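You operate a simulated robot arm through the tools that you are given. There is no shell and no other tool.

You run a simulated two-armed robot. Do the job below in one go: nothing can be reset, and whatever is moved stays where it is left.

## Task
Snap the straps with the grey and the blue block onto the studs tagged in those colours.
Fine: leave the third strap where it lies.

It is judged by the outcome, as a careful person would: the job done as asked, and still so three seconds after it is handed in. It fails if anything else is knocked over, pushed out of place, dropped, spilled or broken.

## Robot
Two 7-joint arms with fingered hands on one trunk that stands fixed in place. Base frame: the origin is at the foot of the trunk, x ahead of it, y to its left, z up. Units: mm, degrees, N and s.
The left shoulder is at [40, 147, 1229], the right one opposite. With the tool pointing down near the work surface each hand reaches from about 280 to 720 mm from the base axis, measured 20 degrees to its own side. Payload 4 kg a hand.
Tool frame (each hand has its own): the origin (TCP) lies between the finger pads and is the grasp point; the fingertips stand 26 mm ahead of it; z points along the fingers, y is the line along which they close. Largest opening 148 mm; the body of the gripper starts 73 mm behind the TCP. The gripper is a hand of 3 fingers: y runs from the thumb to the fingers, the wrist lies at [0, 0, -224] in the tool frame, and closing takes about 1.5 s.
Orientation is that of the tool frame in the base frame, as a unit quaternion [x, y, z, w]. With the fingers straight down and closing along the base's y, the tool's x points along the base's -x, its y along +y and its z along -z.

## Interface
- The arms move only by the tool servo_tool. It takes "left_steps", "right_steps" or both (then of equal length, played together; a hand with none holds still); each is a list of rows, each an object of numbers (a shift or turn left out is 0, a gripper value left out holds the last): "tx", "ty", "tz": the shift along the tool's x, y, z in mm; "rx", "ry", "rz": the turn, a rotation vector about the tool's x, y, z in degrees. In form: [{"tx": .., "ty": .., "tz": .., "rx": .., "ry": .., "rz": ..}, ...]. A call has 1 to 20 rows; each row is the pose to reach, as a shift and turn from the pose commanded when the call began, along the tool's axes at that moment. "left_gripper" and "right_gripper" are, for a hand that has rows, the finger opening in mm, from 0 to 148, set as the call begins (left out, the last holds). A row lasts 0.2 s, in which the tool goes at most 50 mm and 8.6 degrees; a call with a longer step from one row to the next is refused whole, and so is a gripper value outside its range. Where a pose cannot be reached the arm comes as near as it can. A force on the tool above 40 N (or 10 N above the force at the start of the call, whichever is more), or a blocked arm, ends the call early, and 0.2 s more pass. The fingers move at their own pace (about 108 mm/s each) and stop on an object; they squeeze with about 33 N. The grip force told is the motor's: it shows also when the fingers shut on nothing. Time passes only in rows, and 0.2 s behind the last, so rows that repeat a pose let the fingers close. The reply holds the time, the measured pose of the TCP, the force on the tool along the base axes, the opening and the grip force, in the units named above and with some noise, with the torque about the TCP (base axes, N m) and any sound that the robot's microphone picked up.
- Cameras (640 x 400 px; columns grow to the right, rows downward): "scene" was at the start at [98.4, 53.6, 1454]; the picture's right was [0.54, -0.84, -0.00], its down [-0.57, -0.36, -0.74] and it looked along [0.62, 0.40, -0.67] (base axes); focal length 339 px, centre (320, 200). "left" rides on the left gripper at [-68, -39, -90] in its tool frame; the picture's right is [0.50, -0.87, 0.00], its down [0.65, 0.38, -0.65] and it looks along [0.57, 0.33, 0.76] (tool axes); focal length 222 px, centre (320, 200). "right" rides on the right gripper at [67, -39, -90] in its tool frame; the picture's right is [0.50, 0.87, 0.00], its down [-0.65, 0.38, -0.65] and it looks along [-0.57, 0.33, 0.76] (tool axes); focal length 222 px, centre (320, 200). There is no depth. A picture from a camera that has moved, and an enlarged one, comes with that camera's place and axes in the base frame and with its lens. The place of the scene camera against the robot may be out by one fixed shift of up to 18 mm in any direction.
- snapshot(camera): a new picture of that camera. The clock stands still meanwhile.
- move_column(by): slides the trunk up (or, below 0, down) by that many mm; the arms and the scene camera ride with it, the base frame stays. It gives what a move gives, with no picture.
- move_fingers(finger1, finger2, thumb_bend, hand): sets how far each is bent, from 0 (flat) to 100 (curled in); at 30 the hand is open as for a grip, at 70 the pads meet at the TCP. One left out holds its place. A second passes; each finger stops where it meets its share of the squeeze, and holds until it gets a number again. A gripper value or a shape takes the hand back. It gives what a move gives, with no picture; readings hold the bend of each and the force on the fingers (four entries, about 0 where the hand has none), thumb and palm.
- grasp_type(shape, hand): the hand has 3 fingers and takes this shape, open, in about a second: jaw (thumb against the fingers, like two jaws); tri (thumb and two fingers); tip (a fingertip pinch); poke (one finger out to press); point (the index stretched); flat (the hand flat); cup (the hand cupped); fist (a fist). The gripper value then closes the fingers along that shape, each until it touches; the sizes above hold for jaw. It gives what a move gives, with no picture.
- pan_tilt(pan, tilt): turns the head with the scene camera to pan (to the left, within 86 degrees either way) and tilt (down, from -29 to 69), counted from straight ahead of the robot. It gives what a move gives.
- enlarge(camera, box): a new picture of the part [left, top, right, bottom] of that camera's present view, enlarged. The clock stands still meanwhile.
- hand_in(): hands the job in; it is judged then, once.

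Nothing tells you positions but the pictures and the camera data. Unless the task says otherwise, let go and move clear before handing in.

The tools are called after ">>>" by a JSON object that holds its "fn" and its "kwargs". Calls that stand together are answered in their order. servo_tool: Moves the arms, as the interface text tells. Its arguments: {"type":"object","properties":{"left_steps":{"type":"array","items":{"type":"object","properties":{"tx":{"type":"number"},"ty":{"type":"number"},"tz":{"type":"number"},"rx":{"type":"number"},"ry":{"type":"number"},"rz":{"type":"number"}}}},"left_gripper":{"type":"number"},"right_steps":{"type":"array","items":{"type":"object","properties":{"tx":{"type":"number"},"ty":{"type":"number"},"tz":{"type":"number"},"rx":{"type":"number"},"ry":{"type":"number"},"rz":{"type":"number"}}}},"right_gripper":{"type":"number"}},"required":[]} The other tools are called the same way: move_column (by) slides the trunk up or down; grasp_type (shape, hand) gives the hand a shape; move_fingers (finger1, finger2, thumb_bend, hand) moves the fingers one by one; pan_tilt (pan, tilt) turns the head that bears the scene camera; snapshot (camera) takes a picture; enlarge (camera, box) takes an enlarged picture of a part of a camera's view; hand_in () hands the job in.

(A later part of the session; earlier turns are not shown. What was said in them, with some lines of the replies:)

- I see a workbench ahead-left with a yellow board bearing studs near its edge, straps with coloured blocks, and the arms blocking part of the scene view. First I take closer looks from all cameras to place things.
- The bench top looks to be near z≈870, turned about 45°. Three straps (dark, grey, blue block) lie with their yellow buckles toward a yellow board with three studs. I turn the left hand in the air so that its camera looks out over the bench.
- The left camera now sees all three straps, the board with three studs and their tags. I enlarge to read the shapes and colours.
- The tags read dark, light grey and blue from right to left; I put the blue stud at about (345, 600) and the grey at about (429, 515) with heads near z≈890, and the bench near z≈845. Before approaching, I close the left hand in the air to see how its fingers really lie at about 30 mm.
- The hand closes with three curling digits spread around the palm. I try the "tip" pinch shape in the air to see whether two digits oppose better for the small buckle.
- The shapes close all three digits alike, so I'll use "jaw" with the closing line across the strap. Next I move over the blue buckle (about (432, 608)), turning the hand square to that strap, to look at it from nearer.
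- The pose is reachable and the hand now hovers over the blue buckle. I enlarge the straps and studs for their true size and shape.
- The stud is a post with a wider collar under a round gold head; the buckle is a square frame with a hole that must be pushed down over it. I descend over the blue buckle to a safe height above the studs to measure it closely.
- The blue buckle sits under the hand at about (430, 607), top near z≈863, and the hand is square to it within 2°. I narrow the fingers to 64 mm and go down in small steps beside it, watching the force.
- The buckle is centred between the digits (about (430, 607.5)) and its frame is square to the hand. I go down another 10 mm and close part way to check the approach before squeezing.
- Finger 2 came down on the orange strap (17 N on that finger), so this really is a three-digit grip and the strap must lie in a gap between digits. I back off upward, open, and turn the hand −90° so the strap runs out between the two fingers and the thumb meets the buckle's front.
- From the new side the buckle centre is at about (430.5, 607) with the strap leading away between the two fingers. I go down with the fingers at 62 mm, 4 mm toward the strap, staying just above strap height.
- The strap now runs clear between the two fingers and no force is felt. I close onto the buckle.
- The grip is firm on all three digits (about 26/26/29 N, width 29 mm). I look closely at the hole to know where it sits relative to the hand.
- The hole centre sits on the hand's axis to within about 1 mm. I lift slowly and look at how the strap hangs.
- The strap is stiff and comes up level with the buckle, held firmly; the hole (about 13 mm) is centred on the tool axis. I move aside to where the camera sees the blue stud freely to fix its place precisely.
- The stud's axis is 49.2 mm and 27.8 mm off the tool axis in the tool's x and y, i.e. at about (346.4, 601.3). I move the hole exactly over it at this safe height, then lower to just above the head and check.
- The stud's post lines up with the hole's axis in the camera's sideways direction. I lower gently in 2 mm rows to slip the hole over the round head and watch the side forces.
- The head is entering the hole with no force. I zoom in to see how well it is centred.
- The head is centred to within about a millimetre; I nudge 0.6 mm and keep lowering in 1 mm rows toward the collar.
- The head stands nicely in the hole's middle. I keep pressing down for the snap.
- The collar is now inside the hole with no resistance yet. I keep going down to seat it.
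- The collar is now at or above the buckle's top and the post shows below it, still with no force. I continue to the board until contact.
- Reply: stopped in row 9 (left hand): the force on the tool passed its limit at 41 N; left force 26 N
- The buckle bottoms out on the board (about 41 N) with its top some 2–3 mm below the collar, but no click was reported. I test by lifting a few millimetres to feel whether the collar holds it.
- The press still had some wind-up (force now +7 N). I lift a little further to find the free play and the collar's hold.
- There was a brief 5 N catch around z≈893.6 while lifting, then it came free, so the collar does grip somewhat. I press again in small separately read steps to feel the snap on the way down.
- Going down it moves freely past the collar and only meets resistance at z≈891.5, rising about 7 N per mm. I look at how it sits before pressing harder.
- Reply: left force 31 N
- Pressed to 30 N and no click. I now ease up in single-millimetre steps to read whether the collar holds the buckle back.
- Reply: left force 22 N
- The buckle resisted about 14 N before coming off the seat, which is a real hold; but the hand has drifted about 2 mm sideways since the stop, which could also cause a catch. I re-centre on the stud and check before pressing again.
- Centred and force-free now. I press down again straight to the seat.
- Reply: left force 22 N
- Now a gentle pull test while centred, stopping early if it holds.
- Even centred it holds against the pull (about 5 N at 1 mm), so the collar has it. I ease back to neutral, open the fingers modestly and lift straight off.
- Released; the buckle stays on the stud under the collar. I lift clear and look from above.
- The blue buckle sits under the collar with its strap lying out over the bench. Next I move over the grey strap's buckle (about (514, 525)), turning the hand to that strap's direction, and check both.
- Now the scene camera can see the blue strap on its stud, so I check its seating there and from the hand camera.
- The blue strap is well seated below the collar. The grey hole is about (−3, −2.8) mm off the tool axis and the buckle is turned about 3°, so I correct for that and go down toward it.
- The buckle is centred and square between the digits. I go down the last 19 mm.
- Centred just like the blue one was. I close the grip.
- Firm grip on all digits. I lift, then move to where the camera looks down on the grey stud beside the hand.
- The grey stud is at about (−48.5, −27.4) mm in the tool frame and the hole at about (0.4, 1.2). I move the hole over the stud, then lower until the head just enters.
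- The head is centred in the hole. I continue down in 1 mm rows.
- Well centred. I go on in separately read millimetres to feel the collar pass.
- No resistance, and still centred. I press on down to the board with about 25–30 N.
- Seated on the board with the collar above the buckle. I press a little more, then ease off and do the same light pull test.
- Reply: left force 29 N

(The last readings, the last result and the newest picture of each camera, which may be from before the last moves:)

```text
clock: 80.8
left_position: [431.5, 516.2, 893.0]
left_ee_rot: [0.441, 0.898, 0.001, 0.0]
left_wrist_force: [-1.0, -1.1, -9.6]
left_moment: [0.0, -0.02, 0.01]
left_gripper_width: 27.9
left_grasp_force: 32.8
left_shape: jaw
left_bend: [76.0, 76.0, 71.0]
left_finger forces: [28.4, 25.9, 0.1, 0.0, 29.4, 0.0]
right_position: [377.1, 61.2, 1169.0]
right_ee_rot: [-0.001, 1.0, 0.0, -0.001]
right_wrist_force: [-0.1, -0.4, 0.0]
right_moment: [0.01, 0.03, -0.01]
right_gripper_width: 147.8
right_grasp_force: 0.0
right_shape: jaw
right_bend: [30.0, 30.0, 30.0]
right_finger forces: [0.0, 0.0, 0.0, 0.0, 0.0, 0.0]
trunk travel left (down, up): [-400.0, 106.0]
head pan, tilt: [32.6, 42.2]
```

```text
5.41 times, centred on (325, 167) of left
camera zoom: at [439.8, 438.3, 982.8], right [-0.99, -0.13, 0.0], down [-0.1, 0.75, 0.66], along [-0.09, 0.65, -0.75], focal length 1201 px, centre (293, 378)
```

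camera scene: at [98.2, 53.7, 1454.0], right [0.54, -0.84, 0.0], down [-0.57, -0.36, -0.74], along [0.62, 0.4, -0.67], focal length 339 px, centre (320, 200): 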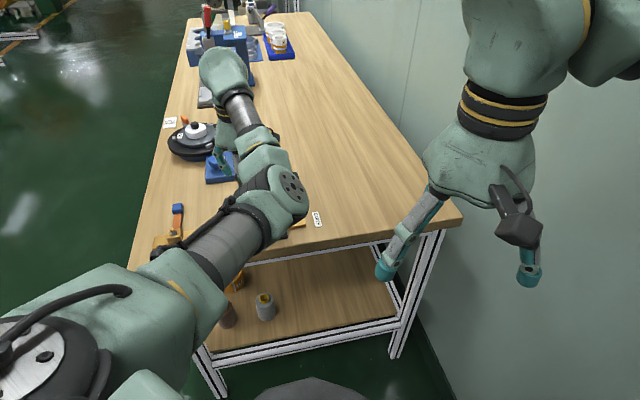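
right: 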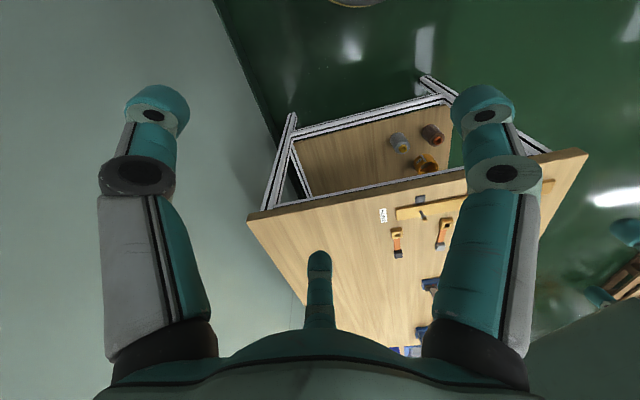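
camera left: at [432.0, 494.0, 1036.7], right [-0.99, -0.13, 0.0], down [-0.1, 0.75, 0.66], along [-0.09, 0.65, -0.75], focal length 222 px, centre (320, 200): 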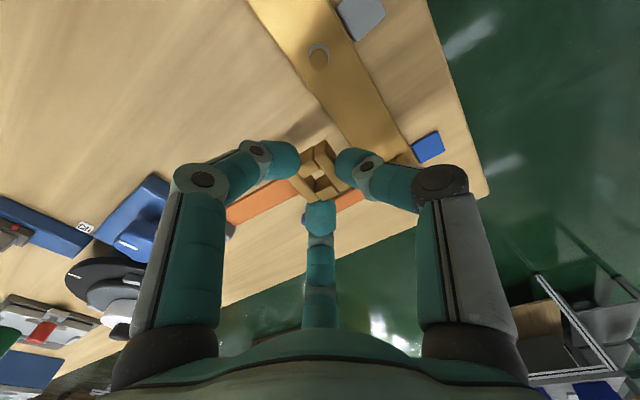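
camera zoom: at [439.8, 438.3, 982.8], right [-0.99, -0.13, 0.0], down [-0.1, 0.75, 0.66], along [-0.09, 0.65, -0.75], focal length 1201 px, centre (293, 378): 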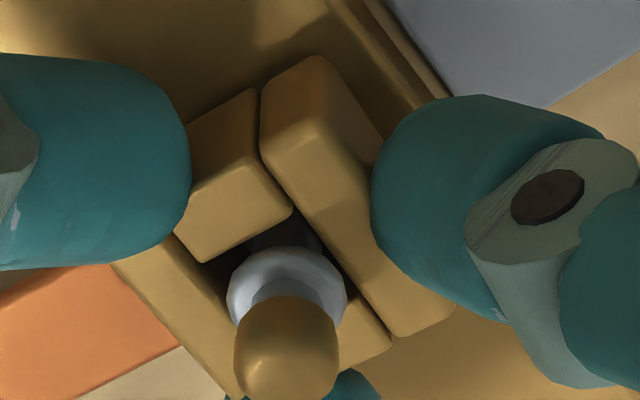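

It holds against a 10 N pull while centred, just as the blue one did, so it is snapped. I ease back down, release and lift clear.

>>> {"fn": "servo_tool", "kwargs": {"left_steps": [{"tz": 1}, {"tz": 2}, {"tz": 2.6}, {"tz": 2.6}]}}

>>> {"fn": "servo_tool", "kwargs": {"left_steps": [{"tz": 0}, {"tz": 0}, {"tz": 0}, {"tz": 0}], "left_gripper": 64}}

>>> {"fn": "servo_tool", "kwargs": {"left_steps": [{"tz": -8}, {"tz": -20}, {"tz": -40}, {"tz": -65}, {"tz": -90}, {"tz": -90}]}}

>>> {"fn": "snapshot", "kwargs": {"camera": "left"}}

>>> {"fn": "enlarge", "kwargs": {"camera": "left", "box": [240, 60, 400, 190]}}

```text
clock: 81.8
left_position: [430.9, 514.8, 893.4]
left_ee_rot: [0.44, 0.898, 0.003, 0.0]
left_wrist_force: [0.1, 0.5, -1.0]
left_moment: [-0.04, 0.0, 0.0]
left_gripper_width: 27.8
left_grasp_force: 33.1
left_shape: jaw
left_bend: [76.0, 76.0, 71.0]
left_finger forces: [28.6, 26.3, 0.1, 0.1, 29.7, 0.0]
right_position: [376.6, 60.6, 1170.5]
right_ee_rot: [0.0, 1.0, 0.001, -0.001]
right_wrist_force: [-0.7, 0.3, 0.2]
right_moment: [0.01, -0.01, 0.04]
right_gripper_width: 148.0
right_grasp_force: 0.1
right_shape: jaw
right_bend: [30.0, 30.0, 30.0]
right_finger forces: [0.1, 0.0, 0.1, 0.1, 0.0, 0.0]
trunk travel left (down, up): [-400.0, 106.0]
head pan, tilt: [32.6, 42.2]
```

```text
clock: 82.8
left_position: [429.5, 513.9, 892.3]
left_ee_rot: [0.441, 0.897, 0.003, 0.0]
left_wrist_force: [0.5, -1.0, 0.0]
left_moment: [0.01, 0.01, 0.01]
left_gripper_width: 63.3
left_grasp_force: 0.1
left_shape: jaw
left_bend: [77.0, 77.0, 70.0]
left_finger forces: [0.1, 0.1, 0.0, 0.0, 0.0, 0.0]
right_position: [377.3, 60.7, 1169.5]
right_ee_rot: [0.0, 1.0, 0.0, -0.001]
right_wrist_force: [-0.8, -0.2, 0.0]
right_moment: [0.03, -0.04, 0.0]
right_gripper_width: 147.8
right_grasp_force: 0.1
right_shape: jaw
right_bend: [30.0, 30.0, 30.0]
right_finger forces: [0.0, 0.1, 0.0, 0.0, 0.0, 0.0]
trunk travel left (down, up): [-400.0, 106.0]
head pan, tilt: [32.6, 42.2]
```

```text
clock: 84.2
left_position: [429.2, 514.7, 981.2]
left_ee_rot: [0.441, 0.898, 0.002, -0.001]
left_wrist_force: [0.4, 0.1, -0.4]
left_moment: [-0.02, -0.01, 0.0]
left_gripper_width: 63.6
left_grasp_force: 0.1
left_shape: jaw
left_bend: [77.0, 77.0, 70.0]
left_finger forces: [0.0, 0.0, 0.0, 0.0, 0.1, 0.0]
right_position: [376.7, 60.5, 1170.5]
right_ee_rot: [0.001, 1.0, 0.0, -0.001]
right_wrist_force: [-0.2, -0.7, 0.2]
right_moment: [-0.01, 0.03, 0.01]
right_gripper_width: 148.0
right_grasp_force: 0.0
right_shape: jaw
right_bend: [30.0, 30.0, 30.0]
right_finger forces: [0.0, 0.0, 0.0, 0.0, 0.1, 0.0]
trunk travel left (down, up): [-400.0, 106.0]
head pan, tilt: [32.6, 42.2]
```

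```text
taken
camera left: at [438.3, 437.6, 1071.4], right [-0.99, -0.13, 0.0], down [-0.1, 0.75, 0.66], along [-0.09, 0.65, -0.75], focal length 222 px, centre (320, 200)
```

left: 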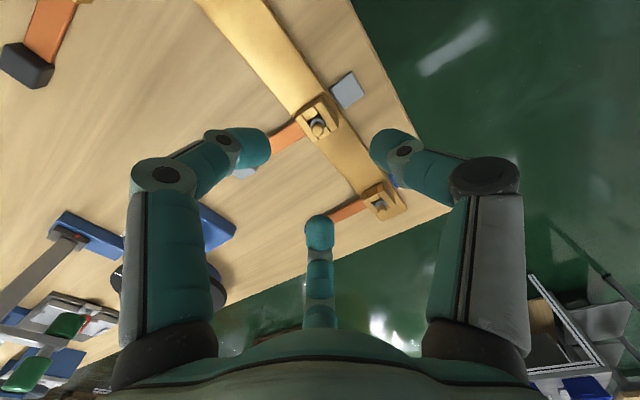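

```text
3.08 times, centred on (320, 125) of left
camera zoom: at [438.3, 437.6, 1071.4], right [-0.99, -0.13, 0.0], down [-0.1, 0.75, 0.66], along [-0.09, 0.65, -0.75], focal length 684 px, centre (320, 431)
```

zoom: 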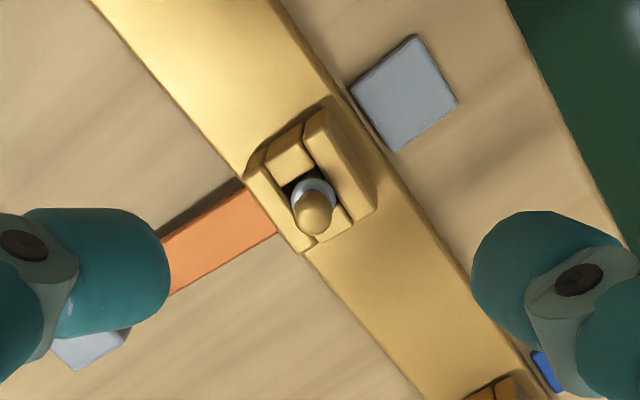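

Both straps are on their studs. I raise the hand further and look over the whole bench to confirm nothing else moved.

>>> {"fn": "servo_tool", "kwargs": {"left_steps": [{"tz": -30}, {"tz": -65}, {"tz": -100}, {"tz": -130}, {"tz": -150}, {"tz": -150}]}}

>>> {"fn": "snapshot", "kwargs": {"camera": "left"}}

>>> {"fn": "snapshot", "kwargs": {"camera": "scene"}}

>>> {"fn": "enlarge", "kwargs": {"camera": "left", "box": [270, 90, 410, 210]}}

```text
clock: 85.6
left_position: [429.5, 512.9, 1133.0]
left_ee_rot: [0.44, 0.898, 0.002, 0.001]
left_wrist_force: [-0.4, 0.7, 1.1]
left_moment: [-0.02, 0.0, 0.01]
left_gripper_width: 63.8
left_grasp_force: 0.1
left_shape: jaw
left_bend: [77.0, 77.0, 70.0]
left_finger forces: [0.1, 0.0, 0.0, 0.0, 0.1, 0.0]
right_position: [377.3, 60.3, 1170.3]
right_ee_rot: [0.0, 1.0, 0.0, -0.001]
right_wrist_force: [0.6, 0.0, 0.1]
right_moment: [0.02, 0.0, -0.02]
right_gripper_width: 147.9
right_grasp_force: 0.1
right_shape: jaw
right_bend: [30.0, 30.0, 30.0]
right_finger forces: [0.0, 0.1, 0.0, 0.0, 0.0, 0.1]
trunk travel left (down, up): [-400.0, 106.0]
head pan, tilt: [32.6, 42.2]
```

```text
taken
camera left: at [438.9, 436.3, 1221.8], right [-0.99, -0.13, 0.0], down [-0.1, 0.75, 0.66], along [-0.09, 0.65, -0.75], focal length 222 px, centre (320, 200)
```

left: 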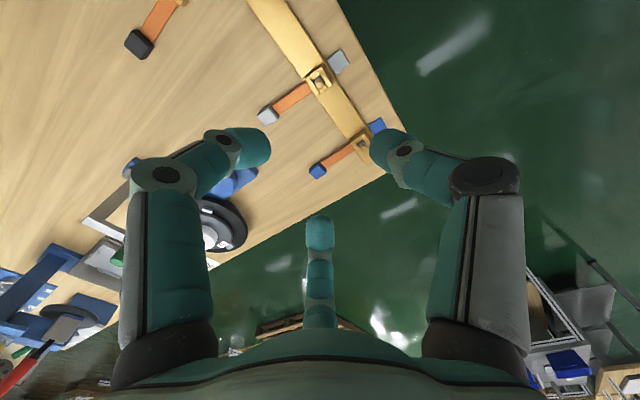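

```text
taken
camera scene: at [98.6, 53.8, 1454.0], right [0.54, -0.84, 0.0], down [-0.57, -0.36, -0.74], along [0.62, 0.4, -0.67], focal length 339 px, centre (320, 200)
```

scene: 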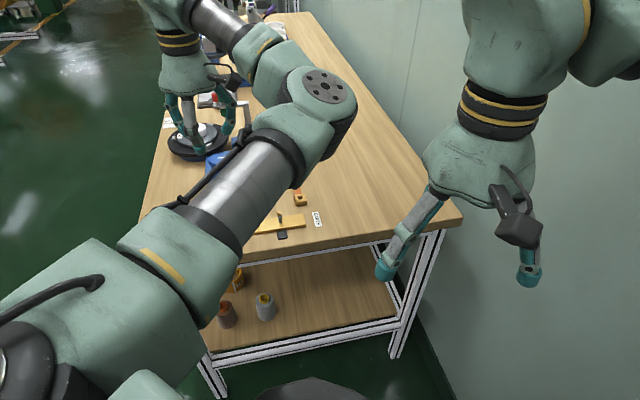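

```text
3.33 times, centred on (340, 150) of left
camera zoom: at [438.9, 436.3, 1221.8], right [-0.99, -0.13, 0.0], down [-0.1, 0.75, 0.66], along [-0.09, 0.65, -0.75], focal length 740 px, centre (253, 367)
```

zoom: 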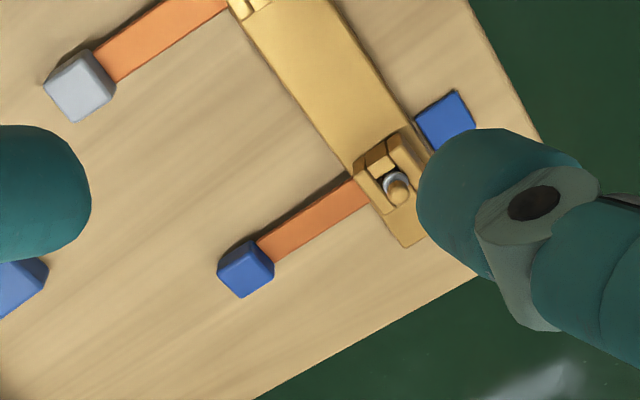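

Both straps sit on their studs and the dark strap is untouched. I swing the left hand to the right, clear of the bench, so the scene camera can see the studs for a final check.

>>> {"fn": "servo_tool", "kwargs": {"left_steps": [{"tx": -25, "ty": -4}, {"tx": -55, "ty": -8}, {"tx": -85, "ty": -12}, {"tx": -115, "ty": -17}, {"tx": -145, "ty": -21}, {"tx": -175, "ty": -25}, {"tx": -205, "ty": -30}, {"tx": -225, "ty": -33}, {"tx": -242, "ty": -35}, {"tx": -242, "ty": -35}]}}

>>> {"fn": "snapshot", "kwargs": {"camera": "scene"}}

>>> {"fn": "enlarge", "kwargs": {"camera": "scene", "box": [130, 150, 330, 270]}}

```text
clock: 87.0
left_position: [514.1, 366.2, 1131.7]
left_ee_rot: [0.437, 0.9, 0.002, 0.0]
left_wrist_force: [-0.1, 0.3, 0.2]
left_moment: [0.01, 0.02, -0.01]
left_gripper_width: 63.6
left_grasp_force: 0.1
left_shape: jaw
left_bend: [77.0, 77.0, 70.0]
left_finger forces: [0.0, 0.0, 0.0, 0.0, 0.1, 0.0]
right_position: [374.7, 55.3, 1170.4]
right_ee_rot: [0.006, 1.0, -0.005, -0.007]
right_wrist_force: [-1.5, -8.3, 1.0]
right_moment: [0.66, -0.09, -0.23]
right_gripper_width: 147.9
right_grasp_force: 0.1
right_shape: jaw
right_bend: [30.0, 30.0, 30.0]
right_finger forces: [0.0, 0.0, 0.0, 0.0, 0.0, 0.1]
trunk travel left (down, up): [-400.0, 106.0]
head pan, tilt: [32.6, 42.2]
stopped in row 7 (right hand): the force on the tool passed its limit at 57 N (the readings are from after the stop); the commanded pose is now the measured one
```

```text
taken
camera scene: at [98.6, 52.9, 1454.0], right [0.54, -0.84, 0.0], down [-0.57, -0.36, -0.74], along [0.62, 0.4, -0.67], focal length 339 px, centre (320, 200)
```

scene: 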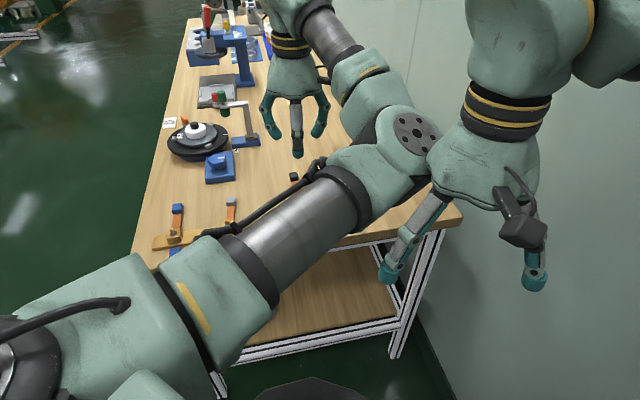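

```text
3.20 times, centred on (230, 210) of scene
camera zoom: at [98.6, 52.9, 1454.0], right [0.54, -0.84, 0.0], down [-0.57, -0.36, -0.74], along [0.62, 0.4, -0.67], focal length 1086 px, centre (608, 168)
```

zoom: 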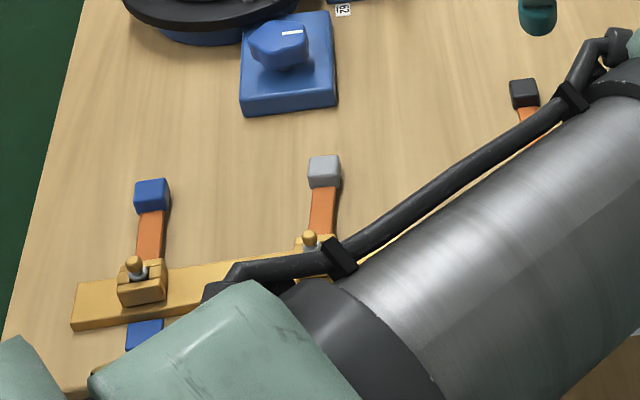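

The left elbow brushed the right hand, so I move the left hand back along its path to leave clearance. The straps look seated in this view.

>>> {"fn": "servo_tool", "kwargs": {"left_steps": [{"tx": 15, "ty": 2}, {"tx": 35, "ty": 5}, {"tx": 60, "ty": 9}, {"tx": 85, "ty": 12}, {"tx": 85, "ty": 12}]}}

>>> {"fn": "snapshot", "kwargs": {"camera": "scene"}}

>>> {"fn": "snapshot", "kwargs": {"camera": "right"}}

```text
clock: 88.2
left_position: [470.5, 441.0, 1132.1]
left_ee_rot: [0.437, 0.9, 0.002, 0.0]
left_wrist_force: [0.2, 0.1, 0.4]
left_moment: [0.0, -0.01, 0.03]
left_gripper_width: 63.4
left_grasp_force: 0.1
left_shape: jaw
left_bend: [77.0, 77.0, 70.0]
left_finger forces: [0.1, 0.0, 0.0, 0.0, 0.0, 0.1]
right_position: [375.3, 56.3, 1170.2]
right_ee_rot: [0.006, 1.0, -0.006, -0.006]
right_wrist_force: [-0.2, -0.4, 0.5]
right_moment: [0.03, 0.02, 0.0]
right_gripper_width: 147.9
right_grasp_force: 0.0
right_shape: jaw
right_bend: [30.0, 30.0, 30.0]
right_finger forces: [0.0, 0.0, 0.0, 0.0, 0.0, 0.0]
trunk travel left (down, up): [-400.0, 106.0]
head pan, tilt: [32.6, 42.2]
```

```text
taken
camera scene: at [98.5, 53.1, 1454.0], right [0.54, -0.84, 0.0], down [-0.57, -0.36, -0.74], along [0.62, 0.4, -0.67], focal length 339 px, centre (320, 200)
```

scene: 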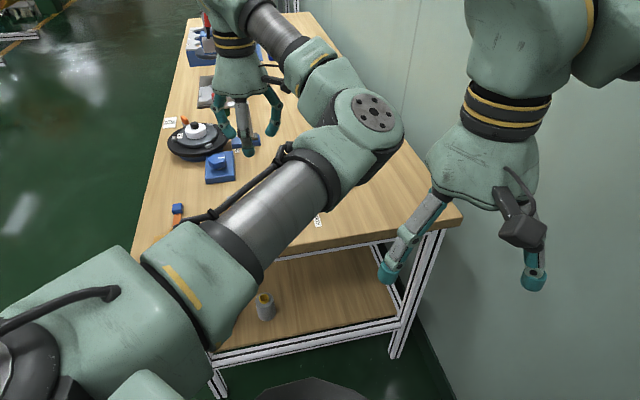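

```text
taken
camera right: at [308.6, 18.2, 1260.8], right [-0.49, 0.87, 0.0], down [0.67, 0.38, 0.64], along [0.56, 0.31, -0.77], focal length 222 px, centre (320, 200)
```

right: 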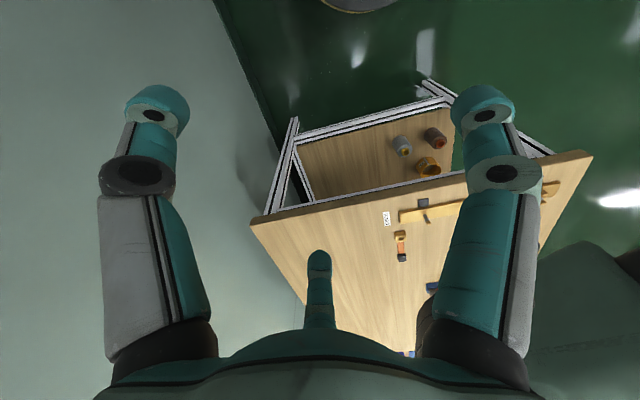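

Clear of contact again. One last close look at both studs from the left camera before handing in.

>>> {"fn": "snapshot", "kwargs": {"camera": "left"}}

>>> {"fn": "enlarge", "kwargs": {"camera": "left", "box": [270, 80, 410, 190]}}

```text
taken
camera left: at [481.3, 363.0, 1221.1], right [-0.99, -0.14, 0.0], down [-0.11, 0.75, 0.66], along [-0.09, 0.65, -0.75], focal length 222 px, centre (320, 200)
```

left: 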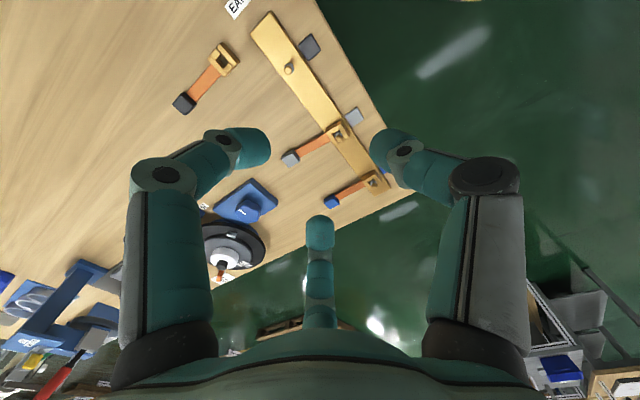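

```text
3.64 times, centred on (340, 135) of left
camera zoom: at [481.3, 363.0, 1221.1], right [-0.99, -0.14, 0.0], down [-0.11, 0.75, 0.66], along [-0.09, 0.65, -0.75], focal length 808 px, centre (247, 436)
```

zoom: 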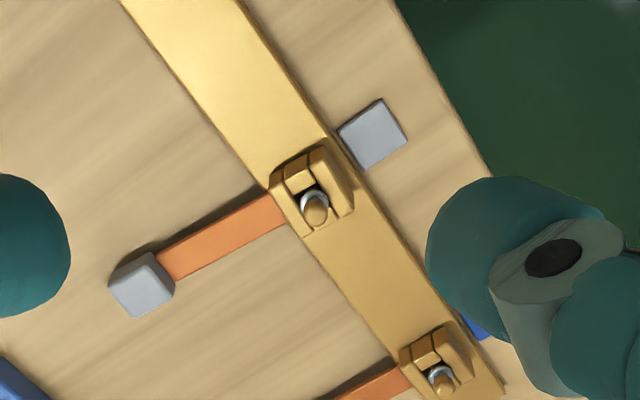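

The grey strap is on the grey-tagged stud and the blue strap on the blue-tagged one. Both buckles are below the collars and held in the pull tests. The dark strap and everything else look undisturbed, and both hands are clear, so I hand in.

>>> {"fn": "hand_in", "kwargs": {}}

```text
The job is handed in.
```

I've handed in the job. The grey strap is on the grey-tagged stud and the blue strap on the blue-tagged one.

- **Seating:** I pressed both buckles down to the board, and they sit below the stud collars.
- **Hold:** Before I let go, the blue buckle held a light pull of about 5 N and the grey one about 10 N. Earlier I had deliberately pulled the blue buckle off its seat twice, the second time at a bit over 14 N, and then pressed it back on.
- **No click:** The microphone never reported a click, and the buckles passed the collars with no force I could feel. The pull tests and the pictures are my only evidence that they snapped.
- **Left in place:** The dark strap is where it lay, and nothing else on the bench looks moved in the last pictures.
- **Contacts along the way:** A finger pressed the blue strap at about 17 N on my first try at gripping it. Later, as I moved the left arm clear, its elbow pushed against the right hand at 57 N. I backed off both times, and neither moved anything that I could see.
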